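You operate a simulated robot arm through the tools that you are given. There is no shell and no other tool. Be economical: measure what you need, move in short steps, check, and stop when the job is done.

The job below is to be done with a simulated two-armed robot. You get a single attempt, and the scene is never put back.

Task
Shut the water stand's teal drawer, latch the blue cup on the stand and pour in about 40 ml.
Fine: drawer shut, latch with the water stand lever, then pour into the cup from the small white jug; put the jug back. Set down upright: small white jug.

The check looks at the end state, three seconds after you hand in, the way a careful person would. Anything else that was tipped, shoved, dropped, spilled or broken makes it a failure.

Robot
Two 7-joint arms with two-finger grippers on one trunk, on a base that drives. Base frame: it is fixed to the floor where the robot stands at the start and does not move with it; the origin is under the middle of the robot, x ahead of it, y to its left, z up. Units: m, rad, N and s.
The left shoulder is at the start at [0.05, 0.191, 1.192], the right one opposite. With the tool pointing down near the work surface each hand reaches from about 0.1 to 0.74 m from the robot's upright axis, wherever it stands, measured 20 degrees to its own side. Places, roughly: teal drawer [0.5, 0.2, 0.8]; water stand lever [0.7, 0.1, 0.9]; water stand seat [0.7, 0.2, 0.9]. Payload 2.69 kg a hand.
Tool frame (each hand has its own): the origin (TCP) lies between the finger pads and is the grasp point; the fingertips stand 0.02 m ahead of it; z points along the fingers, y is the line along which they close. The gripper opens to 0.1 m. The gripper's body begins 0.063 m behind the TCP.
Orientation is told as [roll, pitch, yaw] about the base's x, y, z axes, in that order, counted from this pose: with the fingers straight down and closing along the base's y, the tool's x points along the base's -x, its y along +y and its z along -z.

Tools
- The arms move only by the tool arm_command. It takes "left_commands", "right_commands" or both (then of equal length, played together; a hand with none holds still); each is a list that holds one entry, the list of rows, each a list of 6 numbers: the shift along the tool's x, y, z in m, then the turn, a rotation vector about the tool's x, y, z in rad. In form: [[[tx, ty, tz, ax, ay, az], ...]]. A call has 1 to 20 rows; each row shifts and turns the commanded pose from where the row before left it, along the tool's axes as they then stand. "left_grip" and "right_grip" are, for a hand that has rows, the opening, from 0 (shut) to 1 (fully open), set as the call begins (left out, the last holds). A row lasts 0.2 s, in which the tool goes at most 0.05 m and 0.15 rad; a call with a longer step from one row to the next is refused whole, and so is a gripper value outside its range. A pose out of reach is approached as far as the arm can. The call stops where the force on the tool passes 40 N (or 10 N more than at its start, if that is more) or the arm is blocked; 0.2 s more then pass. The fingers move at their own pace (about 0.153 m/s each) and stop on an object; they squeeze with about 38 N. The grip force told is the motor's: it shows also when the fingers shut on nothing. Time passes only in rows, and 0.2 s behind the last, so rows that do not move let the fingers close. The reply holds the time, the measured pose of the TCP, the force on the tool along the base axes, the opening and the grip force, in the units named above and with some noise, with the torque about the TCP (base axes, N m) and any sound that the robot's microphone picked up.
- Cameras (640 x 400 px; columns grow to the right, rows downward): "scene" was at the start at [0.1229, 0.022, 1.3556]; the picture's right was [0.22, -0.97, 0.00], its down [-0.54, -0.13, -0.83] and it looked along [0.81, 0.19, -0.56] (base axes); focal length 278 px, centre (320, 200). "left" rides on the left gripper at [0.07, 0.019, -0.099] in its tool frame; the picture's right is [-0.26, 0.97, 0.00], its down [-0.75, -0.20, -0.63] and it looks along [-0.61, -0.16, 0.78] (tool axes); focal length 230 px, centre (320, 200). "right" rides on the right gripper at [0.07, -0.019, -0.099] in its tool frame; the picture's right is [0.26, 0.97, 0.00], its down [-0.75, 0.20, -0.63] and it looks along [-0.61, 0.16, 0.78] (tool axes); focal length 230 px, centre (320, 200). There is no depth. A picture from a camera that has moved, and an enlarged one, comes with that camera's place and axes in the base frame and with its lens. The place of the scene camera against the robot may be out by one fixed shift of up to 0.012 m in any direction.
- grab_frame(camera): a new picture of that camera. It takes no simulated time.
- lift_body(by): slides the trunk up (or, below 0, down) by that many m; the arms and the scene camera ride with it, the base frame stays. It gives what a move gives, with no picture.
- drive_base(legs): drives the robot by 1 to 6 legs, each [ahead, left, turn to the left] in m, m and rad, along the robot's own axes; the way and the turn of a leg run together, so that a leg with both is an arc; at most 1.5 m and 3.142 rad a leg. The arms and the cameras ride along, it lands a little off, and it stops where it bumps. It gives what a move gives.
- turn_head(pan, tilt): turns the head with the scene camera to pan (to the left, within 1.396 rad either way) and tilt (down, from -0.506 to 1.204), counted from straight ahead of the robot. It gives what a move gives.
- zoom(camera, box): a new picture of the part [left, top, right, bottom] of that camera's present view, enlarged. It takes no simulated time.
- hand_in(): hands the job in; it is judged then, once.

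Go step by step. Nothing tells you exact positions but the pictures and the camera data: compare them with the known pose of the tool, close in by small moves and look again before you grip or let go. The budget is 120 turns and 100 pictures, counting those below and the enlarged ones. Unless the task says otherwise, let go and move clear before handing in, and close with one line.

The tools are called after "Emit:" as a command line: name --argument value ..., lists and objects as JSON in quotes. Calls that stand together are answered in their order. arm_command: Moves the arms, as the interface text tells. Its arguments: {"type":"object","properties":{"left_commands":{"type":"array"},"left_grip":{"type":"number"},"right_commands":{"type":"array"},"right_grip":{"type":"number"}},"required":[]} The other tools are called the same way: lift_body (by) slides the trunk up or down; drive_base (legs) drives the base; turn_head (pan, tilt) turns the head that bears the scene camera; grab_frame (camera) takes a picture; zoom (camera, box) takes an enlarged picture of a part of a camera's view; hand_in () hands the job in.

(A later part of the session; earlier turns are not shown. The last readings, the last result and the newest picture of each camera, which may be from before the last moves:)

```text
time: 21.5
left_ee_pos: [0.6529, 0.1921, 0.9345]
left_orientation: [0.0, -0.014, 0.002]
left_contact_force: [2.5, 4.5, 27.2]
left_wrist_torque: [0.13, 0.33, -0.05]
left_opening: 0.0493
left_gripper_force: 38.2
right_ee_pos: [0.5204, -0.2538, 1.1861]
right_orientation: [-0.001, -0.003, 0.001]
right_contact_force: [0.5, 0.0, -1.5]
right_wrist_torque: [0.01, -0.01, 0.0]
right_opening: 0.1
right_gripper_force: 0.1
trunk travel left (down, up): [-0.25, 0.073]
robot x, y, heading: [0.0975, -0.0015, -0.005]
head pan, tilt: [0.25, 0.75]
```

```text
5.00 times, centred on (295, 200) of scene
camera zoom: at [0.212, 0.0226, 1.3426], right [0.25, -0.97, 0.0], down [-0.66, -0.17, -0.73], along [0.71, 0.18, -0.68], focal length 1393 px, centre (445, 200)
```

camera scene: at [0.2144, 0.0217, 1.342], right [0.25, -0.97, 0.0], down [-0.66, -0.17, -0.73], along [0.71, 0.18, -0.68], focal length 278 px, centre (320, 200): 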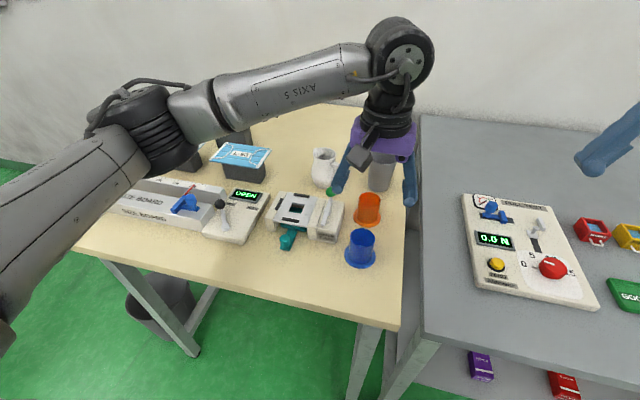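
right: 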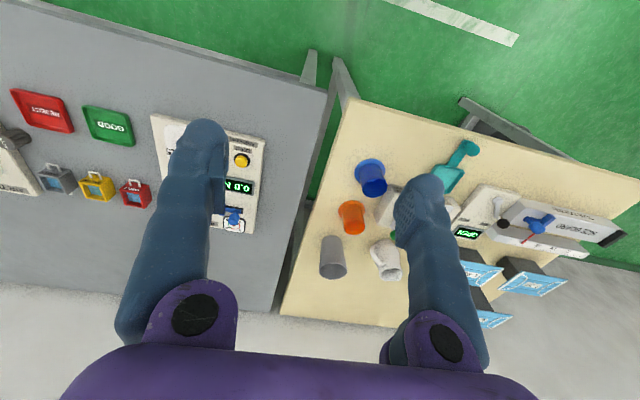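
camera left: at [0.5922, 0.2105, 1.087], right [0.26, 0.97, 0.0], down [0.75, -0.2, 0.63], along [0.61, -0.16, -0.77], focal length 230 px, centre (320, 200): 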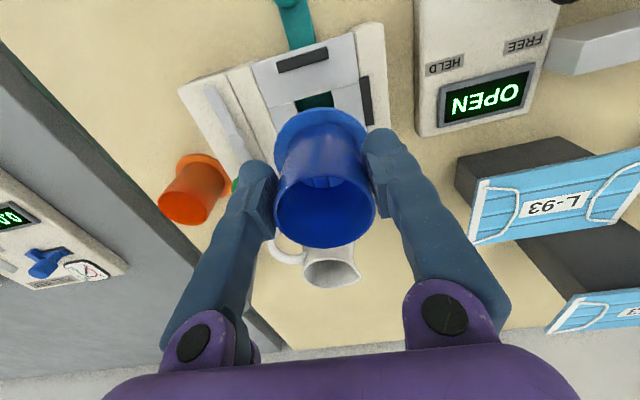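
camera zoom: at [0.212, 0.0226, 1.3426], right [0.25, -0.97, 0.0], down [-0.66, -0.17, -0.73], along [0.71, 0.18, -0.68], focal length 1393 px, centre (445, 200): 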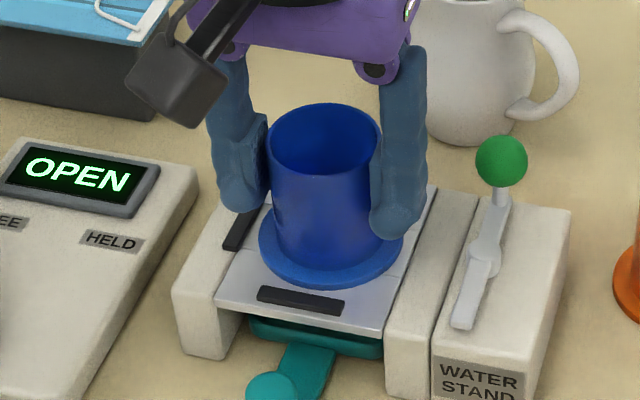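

The cup is resting on the seat with clear margins at the bars. I'll ease off the pressure, open partway, and lift clear.

Emit:
arm_command --left_commands '[[[0, 0, -0.003, 0, 0, 0], [0, 0, 0, 0, 0, 0]]]'

Emit:
arm_command --left_commands '[[[0, 0, 0, 0, 0, 0], [0, 0, 0, 0, 0, 0], [0, 0, -0.02, 0, 0, 0], [0, 0, -0.04, 0, 0, 0], [0, 0, -0.04, 0, 0, 0], [0, 0.02, -0.03, 0, 0, 0], [0.03, 0.04, 0, 0, 0, 0], [0.03, 0.04, 0, 0, 0, 0], [0.03, 0.04, 0, 0, 0, 0]]]' --left_grip 0.66

Emit:
zoom --camera "scene" --box '[250, 150, 350, 240]'

Emit:
grab_frame --camera "left"

```text
time: 22.1
left_ee_pos: [0.653, 0.1915, 0.9348]
left_orientation: [0.001, -0.009, 0.001]
left_contact_force: [5.5, 3.1, 17.5]
left_wrist_torque: [-0.12, -0.25, 0.08]
left_opening: 0.049
left_gripper_force: 37.9
right_ee_pos: [0.5221, -0.2534, 1.1848]
right_orientation: [-0.001, -0.003, 0.001]
right_contact_force: [-0.6, 0.0, -0.3]
right_wrist_torque: [0.01, 0.02, 0.0]
right_opening: 0.1
right_gripper_force: 0.0
trunk travel left (down, up): [-0.25, 0.073]
robot x, y, heading: [0.0996, 0.0017, 0.001]
head pan, tilt: [0.25, 0.75]
```

```text
time: 24.1
left_ee_pos: [0.5596, 0.331, 1.0645]
left_orientation: [0.0, -0.007, 0.0]
left_contact_force: [-0.6, -0.1, -0.1]
left_wrist_torque: [0.01, -0.01, 0.01]
left_opening: 0.0663
left_gripper_force: 0.0
right_ee_pos: [0.5224, -0.253, 1.1859]
right_orientation: [-0.002, -0.002, 0.0]
right_contact_force: [0.5, 0.1, -0.1]
right_wrist_torque: [-0.03, 0.0, 0.02]
right_opening: 0.0999
right_gripper_force: 0.0
trunk travel left (down, up): [-0.25, 0.073]
robot x, y, heading: [0.0996, -0.0018, 0.001]
head pan, tilt: [0.25, 0.75]
```

```text
4.44 times, centred on (300, 195) of scene
camera zoom: at [0.2133, 0.0241, 1.3422], right [0.25, -0.97, 0.0], down [-0.66, -0.17, -0.73], along [0.71, 0.18, -0.68], focal length 1238 px, centre (409, 222)
```

zoom: 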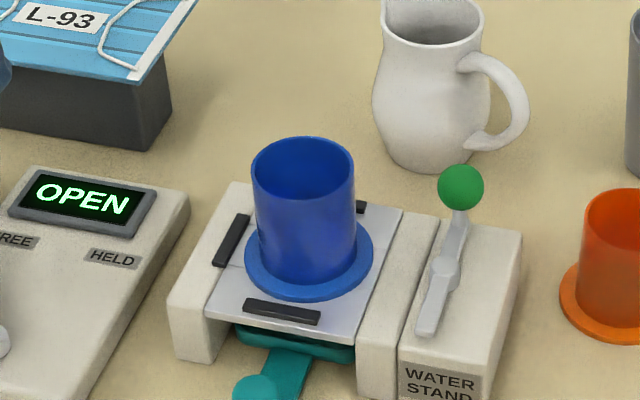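

```text
62 pictures are left
camera left: at [0.4885, 0.3493, 1.1612], right [0.26, 0.97, 0.0], down [0.75, -0.2, 0.64], along [0.61, -0.16, -0.77], focal length 230 px, centre (320, 200)
```

left: 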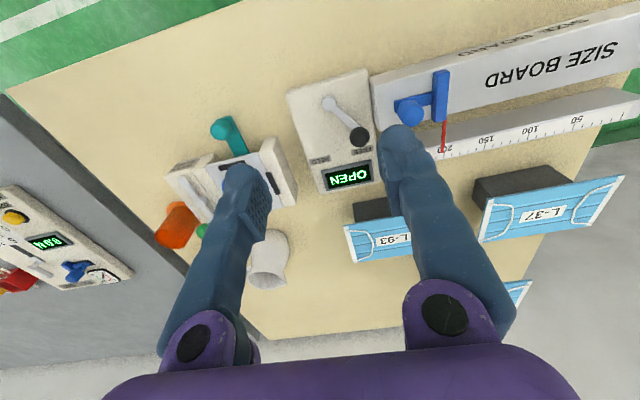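

The cup stands within the three bars. Now I'll bring the right hand in to study the lever before moving it.

Emit:
arm_command --right_commands '[[[-0.01, 0.04, 0.02, 0, 0, 0], [-0.01, 0.04, 0.02, 0, 0, 0], [-0.01, 0.04, 0.02, 0, 0, 0], [-0.01, 0.04, 0.02, 0, 0, 0], [-0.01, 0.04, 0.02, 0, 0, 0], [0, 0.02, 0.02, 0, 0, 0]]]' --right_grip 0

Emit:
grab_frame --camera "right"

Emit:
zoom --camera "scene" --box '[290, 170, 350, 250]'

```text
time: 25.5
left_ee_pos: [0.5614, 0.3303, 1.0642]
left_orientation: [0.0, -0.006, 0.001]
left_contact_force: [0.1, -0.4, 0.2]
left_wrist_torque: [0.01, 0.03, 0.03]
left_opening: 0.0661
left_gripper_force: 0.2
right_ee_pos: [0.5738, -0.0337, 1.0642]
right_orientation: [0.0, 0.002, 0.0]
right_contact_force: [0.0, -0.6, 0.2]
right_wrist_torque: [0.01, -0.03, 0.02]
right_opening: 0.0
right_gripper_force: 29.4
trunk travel left (down, up): [-0.25, 0.073]
robot x, y, heading: [0.0975, -0.0013, 0.005]
head pan, tilt: [0.25, 0.75]
```

```text
61 pictures are left
camera right: at [0.5032, -0.053, 1.1639], right [-0.26, 0.97, 0.0], down [0.75, 0.2, 0.63], along [0.61, 0.16, -0.78], focal length 230 px, centre (320, 200)
```

right: 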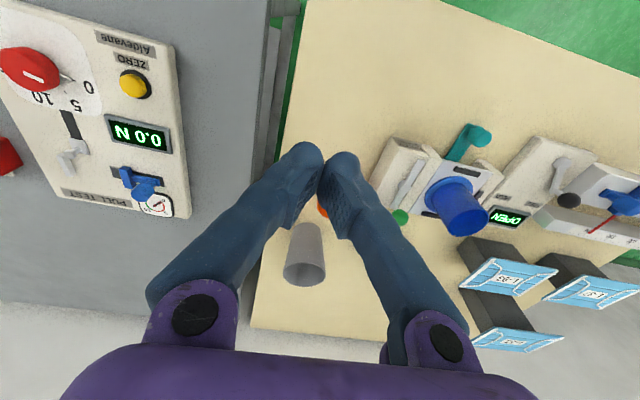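

```text
5.00 times, centred on (320, 210) of scene
camera zoom: at [0.2143, 0.023, 1.3421], right [0.25, -0.97, 0.0], down [-0.66, -0.17, -0.73], along [0.71, 0.18, -0.68], focal length 1393 px, centre (320, 150)
```

zoom: 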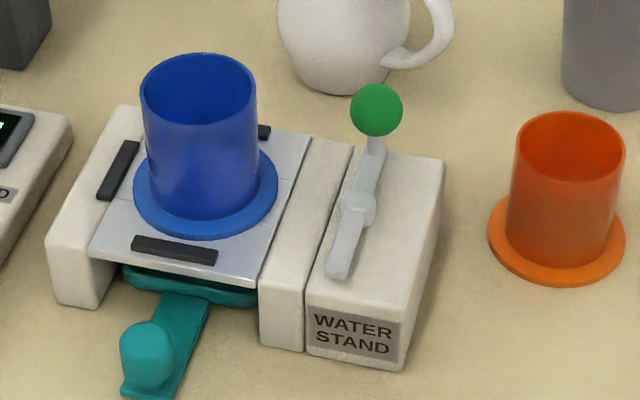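

Emit:
zoom --camera "right" --box '[350, 110, 510, 260]'

Emit:
zoom --camera "left" --box '[150, 120, 310, 300]'

```text
2.67 times, centred on (430, 185) of right
camera zoom: at [0.5032, -0.053, 1.1639], right [-0.26, 0.97, 0.0], down [0.75, 0.2, 0.63], along [0.61, 0.16, -0.78], focal length 614 px, centre (27, 240)
```

zoom: 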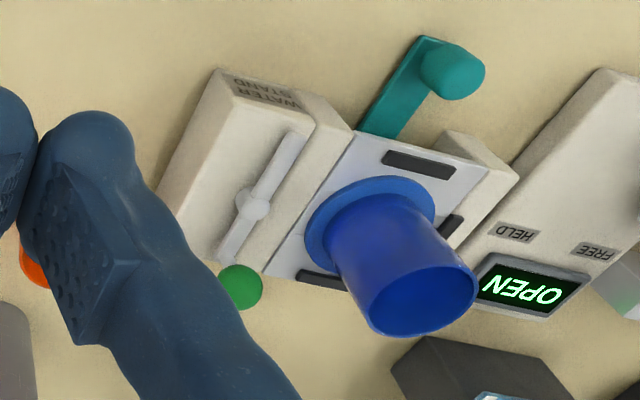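

```text
2.22 times, centred on (230, 210) of left
camera zoom: at [0.4899, 0.3483, 1.1611], right [0.26, 0.97, 0.0], down [0.75, -0.2, 0.63], along [0.61, -0.16, -0.77], focal length 511 px, centre (520, 178)
```

zoom: 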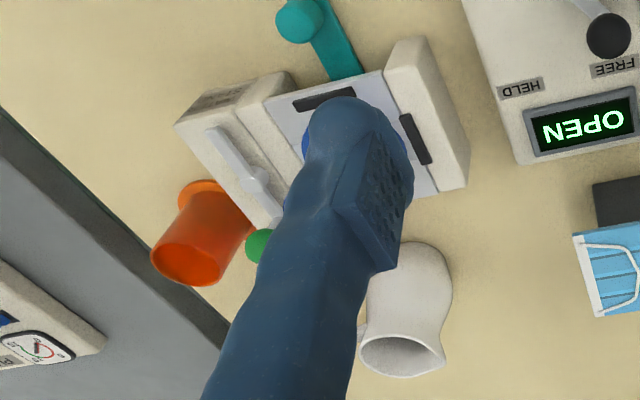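

I need a closer look at the lever's build, so I'll move the opened right hand nearer, staying above everything.

Emit:
arm_command --right_commands '[[[0, 0.03, 0, 0, 0, 0], [0, 0.04, 0, 0, 0, 0], [0, 0.04, 0.02, 0, 0, 0], [0, 0.02, 0.03, 0, 0, 0]]]' --right_grip 1

Emit:
grab_frame --camera "right"

```text
time: 26.5
left_ee_pos: [0.5612, 0.3309, 1.0634]
left_orientation: [-0.001, -0.007, 0.001]
left_contact_force: [0.2, -0.6, 0.1]
left_wrist_torque: [0.0, 0.01, 0.0]
left_opening: 0.0657
left_gripper_force: 0.1
right_ee_pos: [0.5731, 0.096, 1.014]
right_orientation: [0.0, -0.001, -0.001]
right_contact_force: [-0.2, -0.1, -0.2]
right_wrist_torque: [-0.02, -0.01, -0.01]
right_opening: 0.0998
right_gripper_force: 0.0
trunk travel left (down, up): [-0.25, 0.073]
robot x, y, heading: [0.0942, 0.0032, -0.004]
head pan, tilt: [0.25, 0.75]
```

```text
57 pictures are left
camera right: at [0.5033, 0.0772, 1.1131], right [-0.26, 0.97, 0.0], down [0.75, 0.2, 0.63], along [0.61, 0.16, -0.78], focal length 230 px, centre (320, 200)
```

right: 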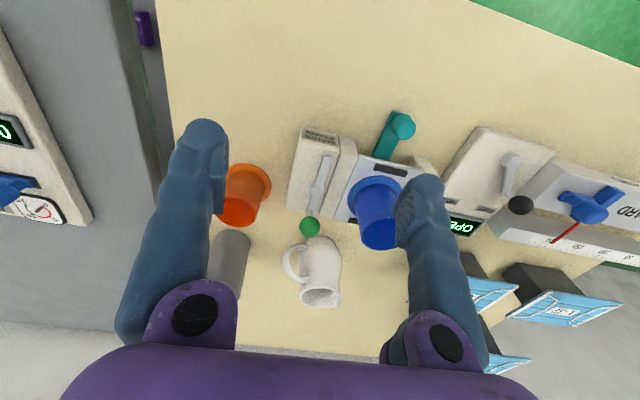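

Emit:
zoom --camera "right" --box '[270, 120, 350, 250]'

Emit:
zoom --camera "scene" --box '[310, 175, 345, 225]'

```text
3.08 times, centred on (310, 185) of right
camera zoom: at [0.5033, 0.0772, 1.1131], right [-0.26, 0.97, 0.0], down [0.75, 0.2, 0.63], along [0.61, 0.16, -0.78], focal length 708 px, centre (351, 246)
```

zoom: 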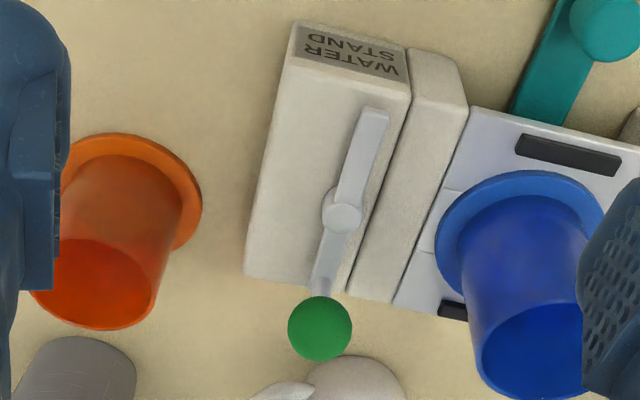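

```text
8.00 times, centred on (328, 200) of scene
camera zoom: at [0.2145, 0.0231, 1.342], right [0.25, -0.97, 0.0], down [-0.66, -0.17, -0.73], along [0.71, 0.18, -0.68], focal length 2228 px, centre (260, 200)
```

zoom: 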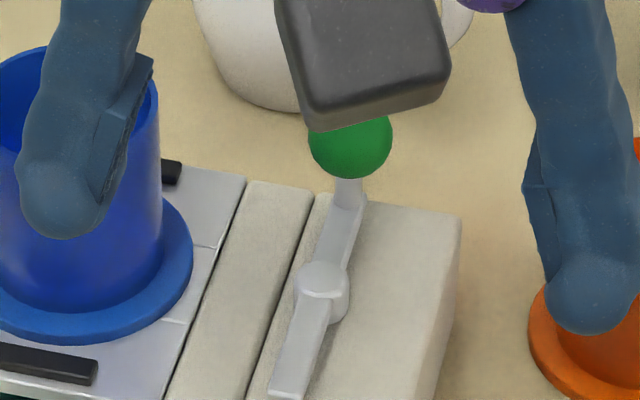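

The lever looks like a bar with a centre boss near [0.652, 0.114] and its green knob at the rear end, about [0.689, 0.115, 0.925]. I'll bring the right fingers around the knob from above.

Emit:
arm_command --right_commands '[[[-0.03, 0.005, 0, 0, 0, 0], [-0.03, 0.005, 0, 0, 0, 0], [-0.03, 0.005, 0, 0, 0, 0], [-0.026, 0.004, 0, 0, 0, 0], [0, 0, 0.02, 0, 0, 0], [0, 0, 0.02, 0, 0, 0]]]' --right_grip 0.5

Emit:
zoom --camera "right" --box '[220, 80, 420, 260]'

Emit:
zoom --camera "scene" --box '[270, 140, 370, 230]'

```text
time: 27.9
left_ee_pos: [0.5611, 0.3298, 1.064]
left_orientation: [-0.001, -0.007, 0.002]
left_contact_force: [0.0, 0.1, 0.0]
left_wrist_torque: [0.01, 0.01, 0.03]
left_opening: 0.0663
left_gripper_force: 0.0
right_ee_pos: [0.6718, 0.1136, 0.9755]
right_orientation: [-0.001, 0.0, 0.001]
right_contact_force: [0.3, -0.4, 0.2]
right_wrist_torque: [0.02, -0.02, 0.01]
right_opening: 0.0499
right_gripper_force: 0.0
right hand out of reach, approached as far as the arm can: row 4
trunk travel left (down, up): [-0.25, 0.073]
robot x, y, heading: [0.0999, -0.0006, 0.003]
head pan, tilt: [0.25, 0.75]
```

```text
2.22 times, centred on (320, 170) of right
camera zoom: at [0.6017, 0.0936, 1.0743], right [-0.26, 0.97, 0.0], down [0.75, 0.2, 0.63], along [0.61, 0.16, -0.78], focal length 511 px, centre (320, 267)
```

zoom: 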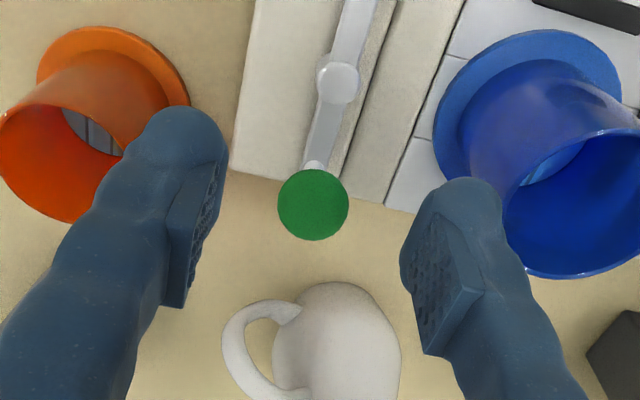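

```text
4.44 times, centred on (320, 185) of scene
camera zoom: at [0.2144, 0.0229, 1.3421], right [0.25, -0.97, 0.0], down [-0.66, -0.17, -0.73], along [0.71, 0.18, -0.68], focal length 1238 px, centre (320, 267)
```

zoom: 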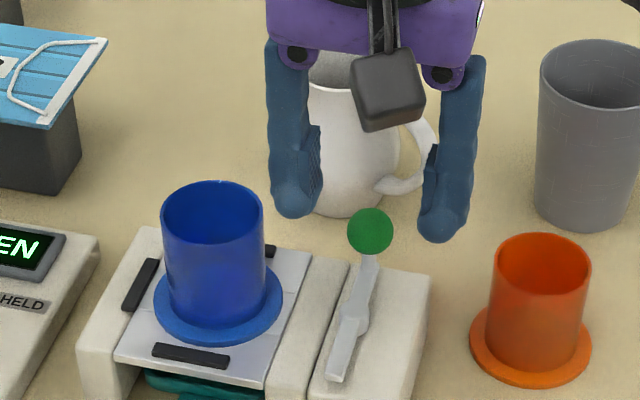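

The right arm is at the edge of its reach here and the jug lies farther still. I'll raise both hands clear and drive 0.08 m closer.

Emit:
arm_command --left_commands '[[[0, 0, -0.03, 0, 0, 0], [0, 0, -0.03, 0, 0, 0], [0, 0, -0.03, 0, 0, 0], [0.02, 0, -0.02, 0, 0, 0]]]' --right_commands '[[[0, 0, -0.04, 0, 0, 0], [0.02, 0, -0.04, 0, 0, 0], [0.04, 0, -0.04, 0, 0, 0], [0.04, 0, -0.04, 0, 0, 0]]]'

Emit:
drive_base --legs '[[0.08, 0, 0]]'

Emit:
grab_frame --camera "scene"

```text
refused: row 3 steps farther than a row can; nothing moved
```

```text
time: 28.9
left_ee_pos: [0.5867, 0.3329, 1.0632]
left_orientation: [-0.003, -0.006, 0.003]
left_contact_force: [-0.3, 1.0, -0.1]
left_wrist_torque: [-0.02, -0.04, 0.01]
left_opening: 0.066
left_gripper_force: 0.0
right_ee_pos: [0.6984, 0.1162, 0.9762]
right_orientation: [-0.004, -0.002, 0.0]
right_contact_force: [0.4, 0.2, 0.1]
right_wrist_torque: [-0.06, -0.03, 0.0]
right_opening: 0.0499
right_gripper_force: 0.0
trunk travel left (down, up): [-0.25, 0.073]
robot x, y, heading: [0.1236, 0.0035, 0.002]
head pan, tilt: [0.25, 0.75]
stopped in leg 1: the robot was blocked; the commanded pose is now the measured one
```

```text
52 pictures are left
camera scene: at [0.2402, 0.026, 1.3422], right [0.25, -0.97, 0.0], down [-0.66, -0.17, -0.73], along [0.71, 0.18, -0.68], focal length 278 px, centre (320, 200)
```

scene: 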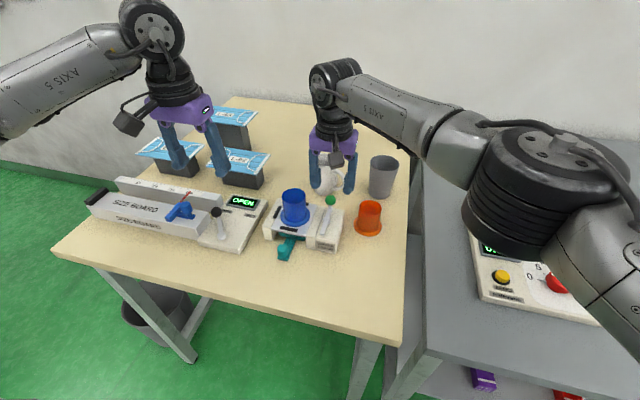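

The raise was refused but the drive still ran, and it stopped after 0.025 m, blocked. I'll check that nothing was disturbed near the right hand.

Emit:
zoom --camera "scene" --box '[250, 130, 420, 270]'

Emit:
grab_frame --camera "right"

```text
2.86 times, centred on (335, 200) of scene
camera zoom: at [0.2402, 0.026, 1.3422], right [0.25, -0.97, 0.0], down [-0.66, -0.17, -0.73], along [0.71, 0.18, -0.68], focal length 796 px, centre (277, 200)
```

zoom: 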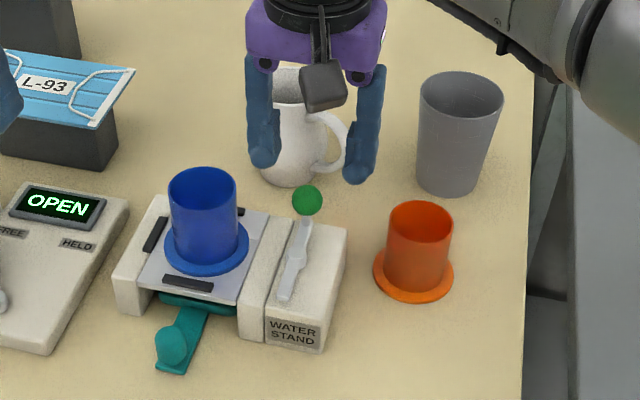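

```text
50 pictures are left
camera right: at [0.6289, 0.0964, 1.0746], right [-0.26, 0.97, 0.0], down [0.75, 0.2, 0.63], along [0.61, 0.16, -0.78], focal length 230 px, centre (320, 200)
```

right: 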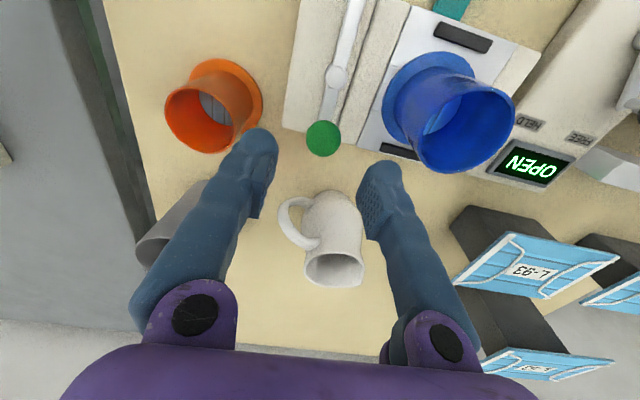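

Nothing was disturbed, and this base position will do. Now I'll lower the right fingers around the knob at [0.692, 0.1155].

Emit:
arm_command --right_commands '[[[0.006, -0.001, 0, 0, 0, 0], [0, 0, 0.02, 0, 0, 0], [0, 0, 0.014, 0, 0, 0], [0, 0, 0.01, 0, 0, 0]]]'

Emit:
zoom --camera "right" --box '[220, 80, 420, 260]'

```text
time: 29.9
left_ee_pos: [0.5888, 0.3318, 1.0639]
left_orientation: [0.001, -0.007, 0.002]
left_contact_force: [-0.1, -0.4, 0.8]
left_wrist_torque: [0.0, -0.02, 0.01]
left_opening: 0.0662
left_gripper_force: 0.0
right_ee_pos: [0.6954, 0.1123, 0.9292]
right_orientation: [0.0, 0.0, 0.001]
right_contact_force: [-0.1, -0.5, -0.9]
right_wrist_torque: [0.02, 0.04, -0.03]
right_opening: 0.05
right_gripper_force: 0.1
trunk travel left (down, up): [-0.25, 0.073]
robot x, y, heading: [0.1276, 0.0014, 0.009]
head pan, tilt: [0.25, 0.75]
```

```text
2.22 times, centred on (320, 170) of right
camera zoom: at [0.6251, 0.0933, 1.0294], right [-0.26, 0.97, 0.0], down [0.75, 0.2, 0.63], along [0.61, 0.16, -0.78], focal length 511 px, centre (320, 267)
```

zoom: 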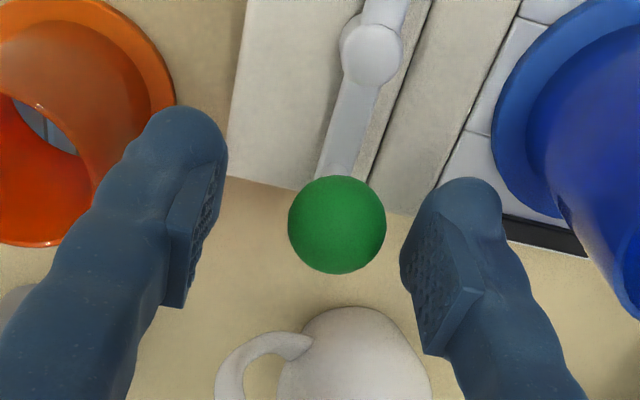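

The knob is between the fingers. I'll centre by 3 mm and close on it.

Emit:
arm_command --right_commands '[[[0.002, 0.003, 0.002, 0, 0, 0], [0, 0, 0, 0, 0, 0], [0, 0, 0, 0, 0, 0]]]' --right_grip 0.1

```text
time: 30.7
left_ee_pos: [0.5885, 0.3317, 1.0628]
left_orientation: [0.002, -0.006, 0.003]
left_contact_force: [-0.6, -0.8, 0.0]
left_wrist_torque: [-0.01, 0.0, 0.01]
left_opening: 0.0662
left_gripper_force: 0.2
right_ee_pos: [0.6944, 0.1133, 0.9263]
right_orientation: [-0.002, 0.001, 0.0]
right_contact_force: [3.7, -7.7, -4.6]
right_wrist_torque: [-0.07, -0.41, 0.22]
right_opening: 0.0185
right_gripper_force: 43.9
trunk travel left (down, up): [-0.25, 0.073]
robot x, y, heading: [0.1231, -0.0003, 0.006]
head pan, tilt: [0.25, 0.75]
```

The knob is gripped. I'll test gently whether the lever swings up and over toward me.

Emit:
arm_command --right_commands '[[[0.0025, 0, -0.004, 0, 0, 0], [0.0025, 0, -0.004, 0, 0, 0]]]'

Emit:
zoom --camera "right" --box '[220, 80, 420, 260]'

```text
time: 31.2
left_ee_pos: [0.5891, 0.3332, 1.0608]
left_orientation: [-0.002, -0.004, 0.001]
left_contact_force: [0.6, -0.3, 0.2]
left_wrist_torque: [0.03, 0.01, 0.0]
left_opening: 0.0661
left_gripper_force: 0.0
right_ee_pos: [0.6929, 0.1121, 0.927]
right_orientation: [-0.004, -0.003, -0.009]
right_contact_force: [12.6, 4.7, -24.0]
right_wrist_torque: [0.13, -1.0, -0.18]
right_opening: 0.0189
right_gripper_force: 44.0
trunk travel left (down, up): [-0.25, 0.073]
robot x, y, heading: [0.1238, 0.0041, 0.008]
head pan, tilt: [0.25, 0.75]
stopped in row 2 (right hand): the force on the tool passed its limit at 44 N (the readings are from after the stop); the commanded pose is now the measured one
```

```text
2.22 times, centred on (320, 170) of right
camera zoom: at [0.6231, 0.0947, 1.0264], right [-0.25, 0.97, 0.0], down [0.75, 0.2, 0.63], along [0.61, 0.15, -0.78], focal length 511 px, centre (320, 267)
```

zoom: 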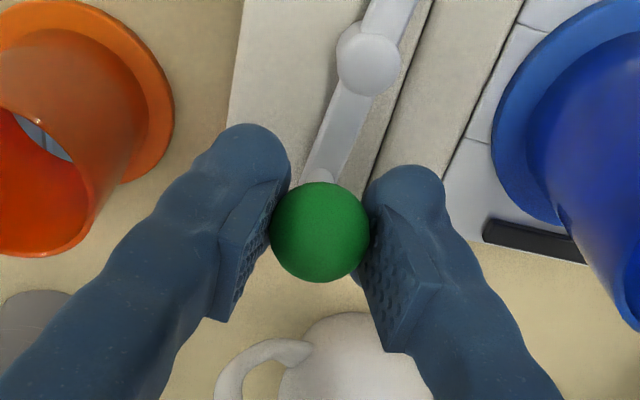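

It's stiff vertically, so it must turn about the upright boss. I'll test sideways, away from the cup.

Emit:
arm_command --right_commands '[[[0.0, -0.004, 0.001, 0, 0, 0], [0.0, -0.004, 0, 0, 0, 0]]]'

Emit:
zoom --camera "right" --box '[220, 80, 420, 260]'

```text
time: 31.8
left_ee_pos: [0.5906, 0.3342, 1.0601]
left_orientation: [-0.001, -0.003, 0.002]
left_contact_force: [-0.2, 0.1, -0.1]
left_wrist_torque: [-0.02, 0.0, 0.02]
left_opening: 0.0658
left_gripper_force: 0.0
right_ee_pos: [0.6915, 0.109, 0.9272]
right_orientation: [-0.001, 0.001, -0.001]
right_contact_force: [10.5, 15.0, -26.7]
right_wrist_torque: [0.11, -0.06, -0.54]
right_opening: 0.0187
right_gripper_force: 44.0
trunk travel left (down, up): [-0.25, 0.073]
robot x, y, heading: [0.1264, -0.0, 0.004]
head pan, tilt: [0.25, 0.75]
```

```text
2.22 times, centred on (320, 170) of right
camera zoom: at [0.6216, 0.0897, 1.0266], right [-0.26, 0.97, 0.0], down [0.75, 0.2, 0.63], along [0.61, 0.16, -0.78], focal length 511 px, centre (320, 267)
```

zoom: 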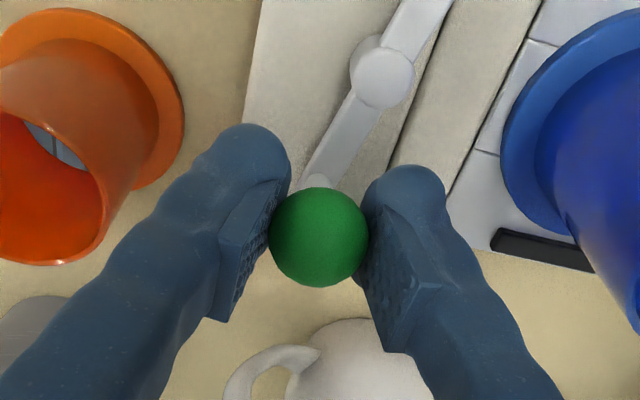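

The bar turned about 9° with that move, so the lever is a rotary one about [0.656, 0.114]. I'll follow its arc.

Emit:
arm_command --right_commands '[[[0.002, -0.002, 0.004, 0, 0, 0], [0.003, -0.004, 0, 0, 0, 0], [0.003, -0.004, 0, 0, 0, 0], [0.003, -0.004, 0, 0, 0, 0], [0.004, -0.004, 0, 0, 0, 0]]]'

Emit:
zoom --camera "right" --box '[220, 80, 420, 260]'

```text
time: 33.0
left_ee_pos: [0.5899, 0.3342, 1.0624]
left_orientation: [-0.002, -0.003, 0.002]
left_contact_force: [-0.1, 0.5, -1.3]
left_wrist_torque: [0.0, -0.01, -0.02]
left_opening: 0.0662
left_gripper_force: 0.1
right_ee_pos: [0.6751, 0.0884, 0.924]
right_orientation: [-0.002, 0.001, -0.003]
right_contact_force: [5.0, 16.9, -13.1]
right_wrist_torque: [0.11, 0.13, -0.34]
right_opening: 0.0175
right_gripper_force: 43.1
trunk travel left (down, up): [-0.25, 0.073]
robot x, y, heading: [0.127, -0.0016, 0.003]
head pan, tilt: [0.25, 0.75]
```

```text
2.22 times, centred on (320, 170) of right
camera zoom: at [0.6051, 0.0705, 1.0241], right [-0.25, 0.97, 0.0], down [0.75, 0.2, 0.63], along [0.61, 0.16, -0.78], focal length 511 px, centre (320, 267)
```

zoom: 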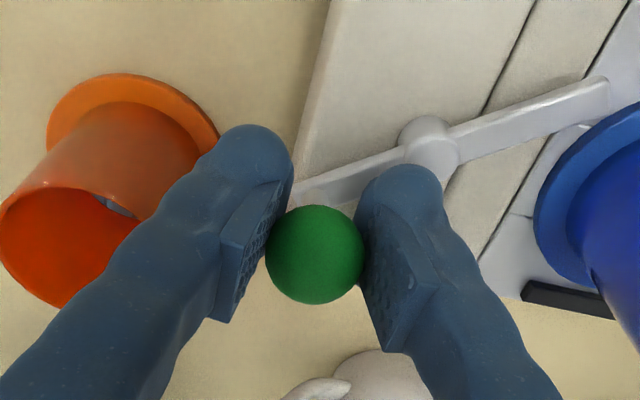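

The far end of the bar swings over the cup's flange, so that is the latch. I'll keep turning toward 90° in small steps.

Emit:
arm_command --right_commands '[[[0.004, -0.003, 0.001, 0, 0, 0], [0.005, -0.002, 0, 0, 0, 0], [0.005, -0.001, 0, 0, 0, 0], [0.004, 0, 0, 0, 0, 0]]]'

Emit:
zoom --camera "right" --box '[220, 80, 460, 260]'

Emit:
zoom --camera "scene" --box '[250, 150, 380, 260]'

```text
time: 34.0
left_ee_pos: [0.589, 0.3335, 1.0609]
left_orientation: [-0.002, -0.003, 0.001]
left_contact_force: [-0.3, -0.6, 0.9]
left_wrist_torque: [0.01, 0.01, -0.02]
left_opening: 0.0662
left_gripper_force: 0.0
right_ee_pos: [0.6599, 0.0819, 0.9241]
right_orientation: [-0.003, -0.003, -0.006]
right_contact_force: [10.5, 20.9, -15.1]
right_wrist_torque: [0.0, 0.0, -0.31]
right_opening: 0.0172
right_gripper_force: 43.2
trunk travel left (down, up): [-0.25, 0.073]
robot x, y, heading: [0.1224, -0.0011, 0.004]
head pan, tilt: [0.25, 0.75]
```

```text
2.22 times, centred on (340, 170) of right
camera zoom: at [0.5893, 0.0645, 1.023], right [-0.25, 0.97, 0.0], down [0.75, 0.2, 0.63], along [0.61, 0.16, -0.78], focal length 511 px, centre (276, 267)
```

zoom: 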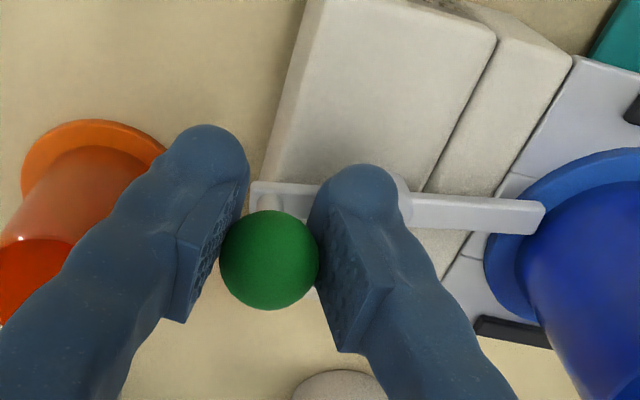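

```text
3.64 times, centred on (315, 205) of scene
camera zoom: at [0.2447, 0.027, 1.3416], right [0.25, -0.97, 0.0], down [-0.66, -0.17, -0.73], along [0.71, 0.18, -0.68], focal length 1013 px, centre (338, 182)
```

zoom: 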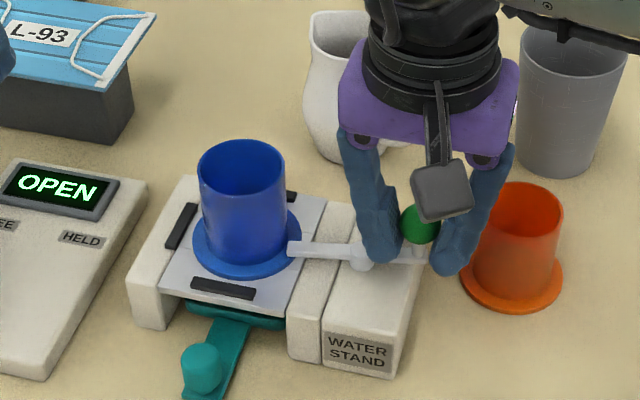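

The bar is now nearly square across the flange. I'll push a bit more to find the end stop.

Emit:
arm_command --right_commands '[[[0.003, 0.001, 0, 0, 0, 0], [0.003, 0.001, 0, 0, 0, 0], [0.002, 0, 0, 0, 0, 0]]]'

Emit:
zoom --camera "right" --box '[220, 80, 460, 260]'

```text
time: 34.8
left_ee_pos: [0.5908, 0.3316, 1.0625]
left_orientation: [0.0, -0.004, 0.001]
left_contact_force: [0.6, -0.8, -0.4]
left_wrist_torque: [0.0, 0.0, 0.0]
left_opening: 0.0659
left_gripper_force: 0.1
right_ee_pos: [0.6524, 0.0828, 0.9235]
right_orientation: [-0.006, -0.001, -0.005]
right_contact_force: [12.2, 4.4, -14.2]
right_wrist_torque: [-0.07, -0.32, -0.37]
right_opening: 0.017
right_gripper_force: 42.5
trunk travel left (down, up): [-0.25, 0.073]
robot x, y, heading: [0.126, 0.0013, 0.003]
head pan, tilt: [0.25, 0.75]
```

```text
2.22 times, centred on (340, 170) of right
camera zoom: at [0.5818, 0.0644, 1.0229], right [-0.25, 0.97, -0.01], down [0.75, 0.2, 0.63], along [0.61, 0.15, -0.78], focal length 511 px, centre (276, 267)
```

zoom: 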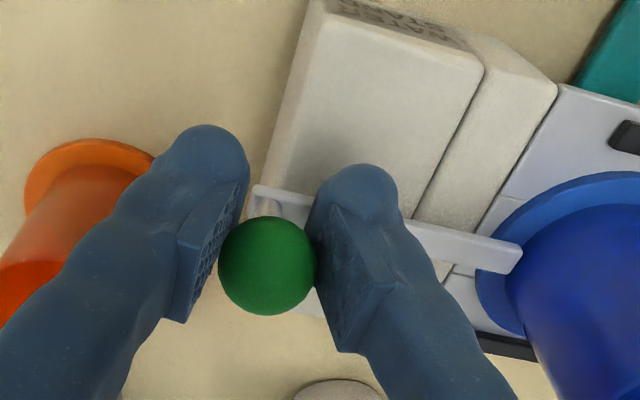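

Emit:
arm_command --right_commands '[[[0.003, 0, 0, 0, 0, 0], [0.002, 0, 0, 0, 0, 0]]]'

```text
time: 35.4
left_ee_pos: [0.5918, 0.3308, 1.0623]
left_orientation: [0.0, -0.002, 0.001]
left_contact_force: [0.0, -1.0, 0.2]
left_wrist_torque: [0.0, 0.01, 0.02]
left_opening: 0.0661
left_gripper_force: 0.2
right_ee_pos: [0.6479, 0.0819, 0.9244]
right_orientation: [-0.003, -0.003, -0.006]
right_contact_force: [30.8, 5.4, -13.6]
right_wrist_torque: [0.0, 0.01, 0.06]
right_opening: 0.0171
right_gripper_force: 42.4
trunk travel left (down, up): [-0.25, 0.073]
robot x, y, heading: [0.1275, 0.0009, 0.002]
head pan, tilt: [0.25, 0.75]
```

The resistance jumped to 31 N at the end of travel, so the lever is home. I'll relax, open and lift off.

Emit:
arm_command --right_commands '[[[-0.003, 0, 0.002, 0, 0, 0], [0, 0, 0, 0, 0, 0]]]'

Emit:
arm_command --right_commands '[[[0, 0, 0, 0, 0, 0], [0, 0, 0, 0, 0, 0], [0, 0, -0.03, 0, 0, 0], [0, 0, -0.04, 0, 0, 0], [0, -0.02, -0.04, 0, 0, 0], [0.02, -0.04, 0, 0, 0, 0], [0.02, -0.04, 0, 0, 0, 0], [0.02, -0.04, 0, 0, 0, 0]]]' --right_grip 0.45

Emit:
zoom --camera "scene" --box '[250, 130, 420, 270]'

```text
time: 36.0
left_ee_pos: [0.5892, 0.3317, 1.0629]
left_orientation: [0.001, -0.002, 0.003]
left_contact_force: [-0.2, -0.6, -0.3]
left_wrist_torque: [0.01, -0.01, 0.01]
left_opening: 0.0658
left_gripper_force: 0.0
right_ee_pos: [0.6499, 0.0822, 0.9226]
right_orientation: [-0.004, -0.004, -0.004]
right_contact_force: [19.4, -3.5, 3.6]
right_wrist_torque: [-0.06, -0.08, -0.07]
right_opening: 0.0165
right_gripper_force: 42.8
trunk travel left (down, up): [-0.25, 0.073]
robot x, y, heading: [0.1282, 0.0, 0.007]
head pan, tilt: [0.25, 0.75]
```

```text
time: 37.8
left_ee_pos: [0.588, 0.3316, 1.0636]
left_orientation: [0.003, -0.005, 0.001]
left_contact_force: [0.0, -0.5, 0.7]
left_wrist_torque: [0.04, 0.02, 0.01]
left_opening: 0.066
left_gripper_force: 0.1
right_ee_pos: [0.5848, -0.0574, 1.0332]
right_orientation: [-0.002, -0.004, -0.005]
right_contact_force: [0.4, 0.4, 0.2]
right_wrist_torque: [0.03, -0.02, 0.0]
right_opening: 0.045
right_gripper_force: 0.1
trunk travel left (down, up): [-0.25, 0.073]
robot x, y, heading: [0.1285, 0.0023, 0.008]
head pan, tilt: [0.25, 0.75]
```

```text
2.86 times, centred on (335, 200) of scene
camera zoom: at [0.2419, 0.0233, 1.3421], right [0.25, -0.97, 0.0], down [-0.66, -0.17, -0.73], along [0.71, 0.18, -0.68], focal length 796 px, centre (277, 200)
```

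zoom: 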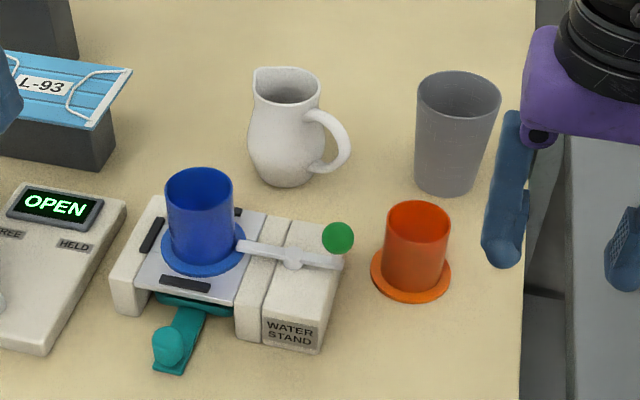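

The lever bar lies across the cup's flange, so it's latched. Next is the jug near [0.80, 0.155], about 0.11 m tall with handle toward −y and spout toward +y. I'll turn the left hand to close along x and look into the jug.

Emit:
arm_command --left_commands '[[[0, 0, -0.04, 0, 0, -0.14], [0, 0, -0.02, 0, 0, -0.14], [0, 0, 0, 0, 0, -0.14], [0, 0, 0, 0, 0, -0.14], [0, 0, 0, 0, 0, -0.14], [0, 0, 0, 0, 0, -0.14], [0, 0, 0, 0, 0, -0.14], [0, 0, 0, 0, 0, -0.14], [0, 0, 0, 0, 0, -0.14], [0, 0, 0, 0, 0, -0.14], [0, 0, 0, 0, 0, -0.14], [0, 0, 0, 0, 0, -0.031]]]' --left_grip 1

Emit:
zoom --camera "scene" --box '[295, 130, 355, 180]'

Emit:
grab_frame --camera "left"

```text
time: 40.4
left_ee_pos: [0.5883, 0.332, 1.1235]
left_orientation: [-0.005, 0.0, 1.575]
left_contact_force: [-0.6, -0.3, 0.8]
left_wrist_torque: [0.01, 0.03, 0.01]
left_opening: 0.1001
left_gripper_force: 0.2
right_ee_pos: [0.5861, -0.0558, 1.0334]
right_orientation: [-0.002, -0.001, -0.005]
right_contact_force: [-0.2, -0.2, -0.3]
right_wrist_torque: [0.04, 0.0, 0.0]
right_opening: 0.0449
right_gripper_force: 0.1
trunk travel left (down, up): [-0.25, 0.073]
robot x, y, heading: [0.1253, 0.0038, 0.008]
head pan, tilt: [0.25, 0.75]
```

```text
8.00 times, centred on (325, 155) of scene
camera zoom: at [0.2422, 0.0245, 1.342], right [0.25, -0.97, 0.0], down [-0.66, -0.17, -0.73], along [0.71, 0.18, -0.68], focal length 2228 px, centre (280, 560)
```

zoom: 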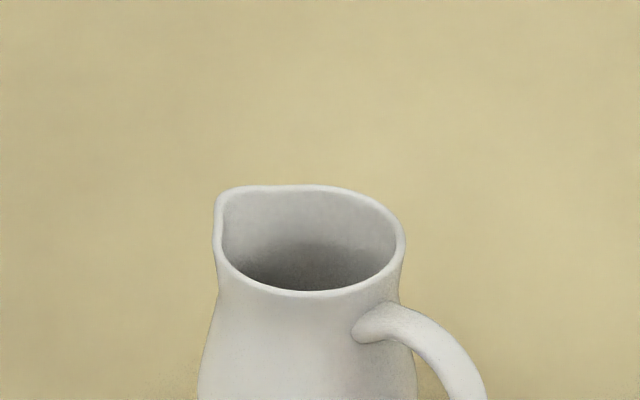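

```text
40 pictures are left
camera left: at [0.5681, 0.2614, 1.2209], right [-0.97, 0.25, -0.01], down [0.19, 0.75, 0.63], along [0.16, 0.61, -0.78], focal length 230 px, centre (320, 200)
```

left: 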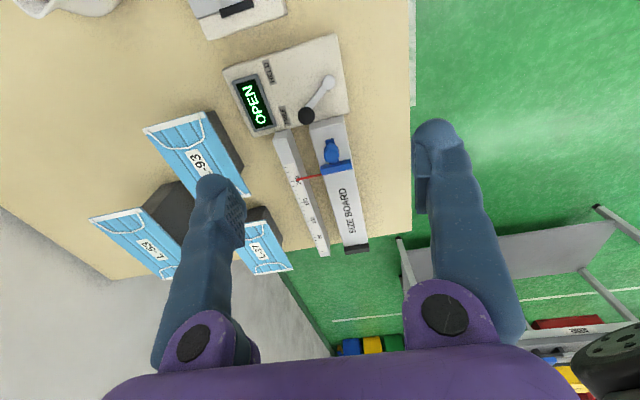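

The yaw is set. I'll move the open left hand above the jug and look.

Emit:
arm_command --left_commands '[[[0.0295, -0.0355, 0.01, 0, 0, 0], [0.0295, -0.0355, 0.01, 0, 0, 0], [0.0295, -0.0355, 0.01, 0, 0, 0], [0.0295, -0.0355, 0.01, 0, 0, 0], [0.0295, -0.0355, 0.01, 0, 0, 0], [0.0295, -0.0355, 0.01, 0, 0, 0]]]'

Emit:
grab_frame --camera "left"

```text
time: 41.8
left_ee_pos: [0.8025, 0.1533, 1.0648]
left_orientation: [-0.007, 0.0, 1.572]
left_contact_force: [-0.6, 0.1, 0.0]
left_wrist_torque: [0.0, 0.01, -0.01]
left_opening: 0.1001
left_gripper_force: 0.1
right_ee_pos: [0.5867, -0.0565, 1.033]
right_orientation: [0.0, -0.002, -0.007]
right_contact_force: [0.2, -0.7, 0.0]
right_wrist_torque: [0.01, 0.02, 0.0]
right_opening: 0.0453
right_gripper_force: 0.0
trunk travel left (down, up): [-0.25, 0.073]
robot x, y, heading: [0.1277, 0.0014, 0.01]
head pan, tilt: [0.25, 0.75]
```

```text
39 pictures are left
camera left: at [0.7814, 0.0825, 1.1622], right [-0.97, 0.26, -0.01], down [0.2, 0.75, 0.63], along [0.17, 0.61, -0.77], focal length 230 px, centre (320, 200)
```

left: 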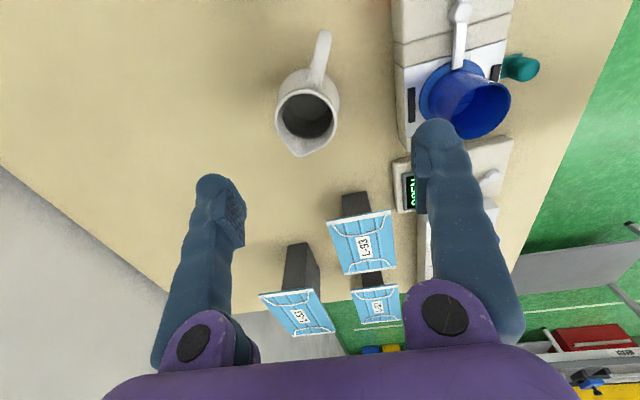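

The left arm reaches the jug. Its spout points about 62° from x, so I'll turn the hand by −0.45 rad to close square to the handle plane and come lower.

Emit:
arm_command --left_commands '[[[0.004, -0.0055, 0, 0, 0, 0], [0, 0, 0.01, 0, 0, 0.15], [0, 0, 0.02, 0, 0, 0.15], [0, 0, 0.02, 0, 0, 0.15]]]'

Emit:
grab_frame --camera "left"

```text
time: 42.8
left_ee_pos: [0.8067, 0.1524, 1.0137]
left_orientation: [-0.005, -0.001, 1.119]
left_contact_force: [-0.4, -0.4, 0.0]
left_wrist_torque: [0.0, -0.02, 0.0]
left_opening: 0.1
left_gripper_force: 0.0
right_ee_pos: [0.5857, -0.0563, 1.0333]
right_orientation: [0.0, -0.003, -0.006]
right_contact_force: [0.2, 1.0, -0.6]
right_wrist_torque: [-0.01, -0.02, 0.01]
right_opening: 0.0449
right_gripper_force: 0.0
trunk travel left (down, up): [-0.25, 0.073]
robot x, y, heading: [0.1256, -0.0028, 0.008]
head pan, tilt: [0.25, 0.75]
```

```text
38 pictures are left
camera left: at [0.7591, 0.0966, 1.1112], right [-0.76, 0.65, 0.0], down [0.5, 0.59, 0.63], along [0.42, 0.48, -0.77], focal length 230 px, centre (320, 200)
```

left: 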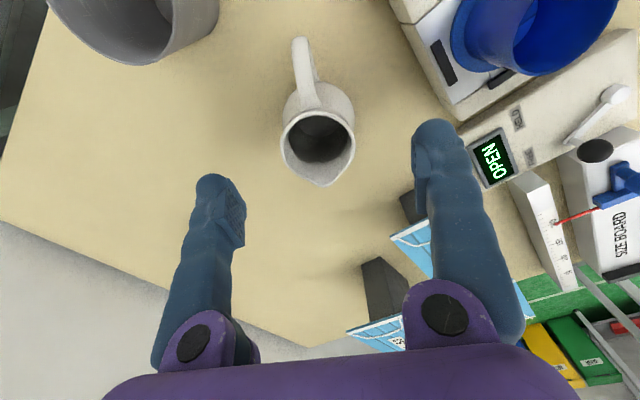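

I'm aligned: jug axis near [0.807, 0.150]. I'll lower straight down around the body to TCP z≈0.90 and check before gripping.

Emit:
arm_command --left_commands '[[[0.001, -0.001, 0.01, 0, 0, 0.05], [0, 0, 0.03, 0, 0, 0], [0, 0, 0.03, 0, 0, 0], [0, 0, 0.03, 0, 0, 0], [0, 0, 0.012, 0, 0, 0]]]'

Emit:
grab_frame --camera "left"

Emit:
zoom --camera "scene" --box '[270, 110, 400, 210]'

```text
time: 44.0
left_ee_pos: [0.8081, 0.1517, 0.9029]
left_orientation: [-0.005, -0.003, 1.073]
left_contact_force: [1.2, 0.5, -0.2]
left_wrist_torque: [0.02, 0.03, 0.05]
left_opening: 0.0999
left_gripper_force: 0.0
right_ee_pos: [0.5845, -0.0563, 1.0341]
right_orientation: [-0.002, -0.002, -0.004]
right_contact_force: [0.3, -0.4, -0.8]
right_wrist_torque: [-0.02, 0.01, 0.01]
right_opening: 0.0453
right_gripper_force: 0.1
trunk travel left (down, up): [-0.25, 0.073]
robot x, y, heading: [0.1245, 0.0029, 0.005]
head pan, tilt: [0.25, 0.75]
```

```text
37 pictures are left
camera left: at [0.7577, 0.0976, 0.9993], right [-0.73, 0.69, 0.0], down [0.53, 0.56, 0.63], along [0.44, 0.46, -0.77], focal length 230 px, centre (320, 200)
```

left: 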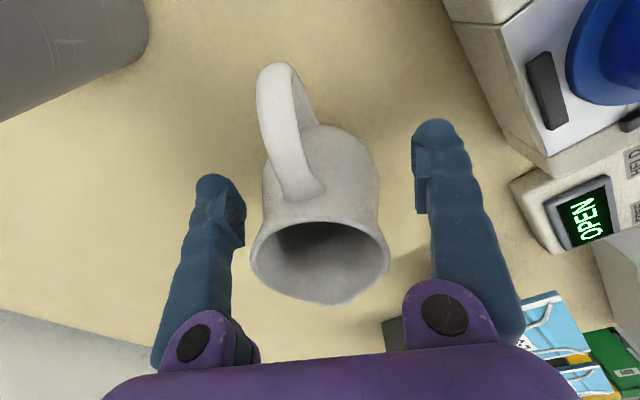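

```text
4.00 times, centred on (335, 160) of scene
camera zoom: at [0.2421, 0.0245, 1.3421], right [0.25, -0.97, 0.0], down [-0.66, -0.17, -0.73], along [0.71, 0.18, -0.68], focal length 1114 px, centre (260, 360)
```

zoom: 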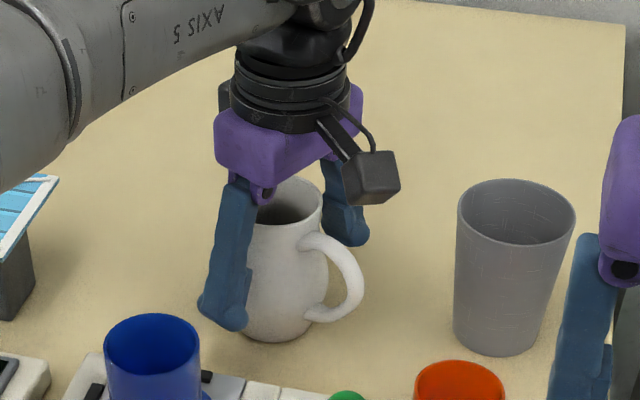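

The jug is centred between the fingers with the palm clear of the rim. I'll close and lift slightly to weigh it.

Emit:
arm_command --left_commands '[[[0, 0, 0, 0, 0, 0], [0, 0, 0, 0, 0, 0], [0, 0, 0, 0, 0, 0], [0, 0, -0.005, 0, 0, 0], [0, 0, -0.01, 0, 0, 0], [0, 0, -0.015, 0, 0, 0], [0, 0, -0.02, 0, 0, 0], [0, 0, 0, 0, 0, 0], [0, 0, 0, 0, 0, 0]]]' --left_grip 0

Emit:
arm_command --left_commands '[[[0, 0, 0, 0, 0, 0]]]'

Emit:
arm_command --left_commands '[[[0, 0, 0, 0, 0, 0]]]'

Emit:
arm_command --left_commands '[[[0, 0, 0, 0, 0, 0]]]'

Emit:
grab_frame --camera "left"

```text
time: 46.0
left_ee_pos: [0.8072, 0.1514, 0.9525]
left_orientation: [-0.005, -0.003, 1.073]
left_contact_force: [-0.2, -0.3, -2.6]
left_wrist_torque: [0.0, -0.01, -0.02]
left_opening: 0.0662
left_gripper_force: 38.1
right_ee_pos: [0.5859, -0.0548, 1.0334]
right_orientation: [-0.003, -0.002, -0.006]
right_contact_force: [1.7, -0.2, 0.0]
right_wrist_torque: [-0.03, 0.0, -0.01]
right_opening: 0.045
right_gripper_force: 0.1
trunk travel left (down, up): [-0.25, 0.073]
robot x, y, heading: [0.126, -0.0012, 0.003]
head pan, tilt: [0.25, 0.75]
```

```text
time: 46.4
left_ee_pos: [0.8079, 0.1505, 0.9523]
left_orientation: [-0.005, -0.004, 1.073]
left_contact_force: [0.0, 0.7, -3.6]
left_wrist_torque: [-0.03, 0.0, 0.0]
left_opening: 0.0661
left_gripper_force: 37.8
right_ee_pos: [0.5859, -0.0578, 1.0336]
right_orientation: [-0.001, -0.002, -0.006]
right_contact_force: [-0.2, 0.4, 0.2]
right_wrist_torque: [-0.01, -0.02, 0.02]
right_opening: 0.0449
right_gripper_force: 0.1
trunk travel left (down, up): [-0.25, 0.073]
robot x, y, heading: [0.1265, 0.0048, 0.003]
head pan, tilt: [0.25, 0.75]
```

```text
time: 46.8
left_ee_pos: [0.8075, 0.1506, 0.9508]
left_orientation: [-0.004, -0.002, 1.073]
left_contact_force: [-0.5, -0.4, -4.0]
left_wrist_torque: [-0.05, -0.01, 0.01]
left_opening: 0.0662
left_gripper_force: 37.9
right_ee_pos: [0.5862, -0.0561, 1.0326]
right_orientation: [-0.002, 0.0, -0.006]
right_contact_force: [0.6, 0.8, 0.9]
right_wrist_torque: [0.01, 0.01, 0.02]
right_opening: 0.0454
right_gripper_force: 0.1
trunk travel left (down, up): [-0.25, 0.073]
robot x, y, heading: [0.1255, -0.0001, 0.005]
head pan, tilt: [0.25, 0.75]
```

```text
time: 47.2
left_ee_pos: [0.8071, 0.1505, 0.9523]
left_orientation: [-0.005, -0.001, 1.075]
left_contact_force: [0.0, 0.4, -2.4]
left_wrist_torque: [-0.03, 0.03, -0.03]
left_opening: 0.066
left_gripper_force: 38.1
right_ee_pos: [0.586, -0.0563, 1.0335]
right_orientation: [-0.001, -0.003, -0.005]
right_contact_force: [-0.3, 0.4, 0.8]
right_wrist_torque: [0.0, 0.05, -0.02]
right_opening: 0.0451
right_gripper_force: 0.1
trunk travel left (down, up): [-0.25, 0.073]
robot x, y, heading: [0.1244, -0.0017, 0.004]
head pan, tilt: [0.25, 0.75]
```

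```text
35 pictures are left
camera left: at [0.7574, 0.097, 1.0497], right [-0.73, 0.69, 0.0], down [0.53, 0.56, 0.63], along [0.44, 0.46, -0.77], focal length 230 px, centre (320, 200)
```

left: 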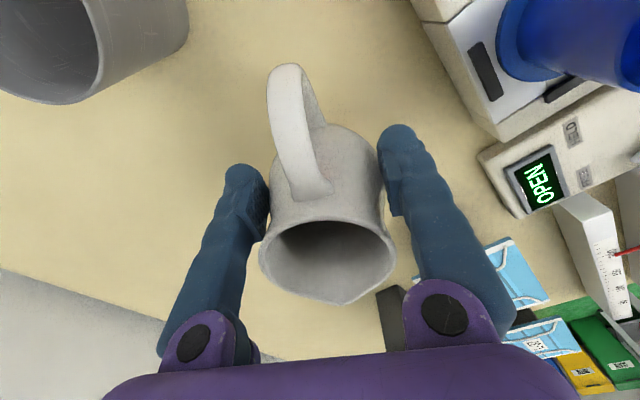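

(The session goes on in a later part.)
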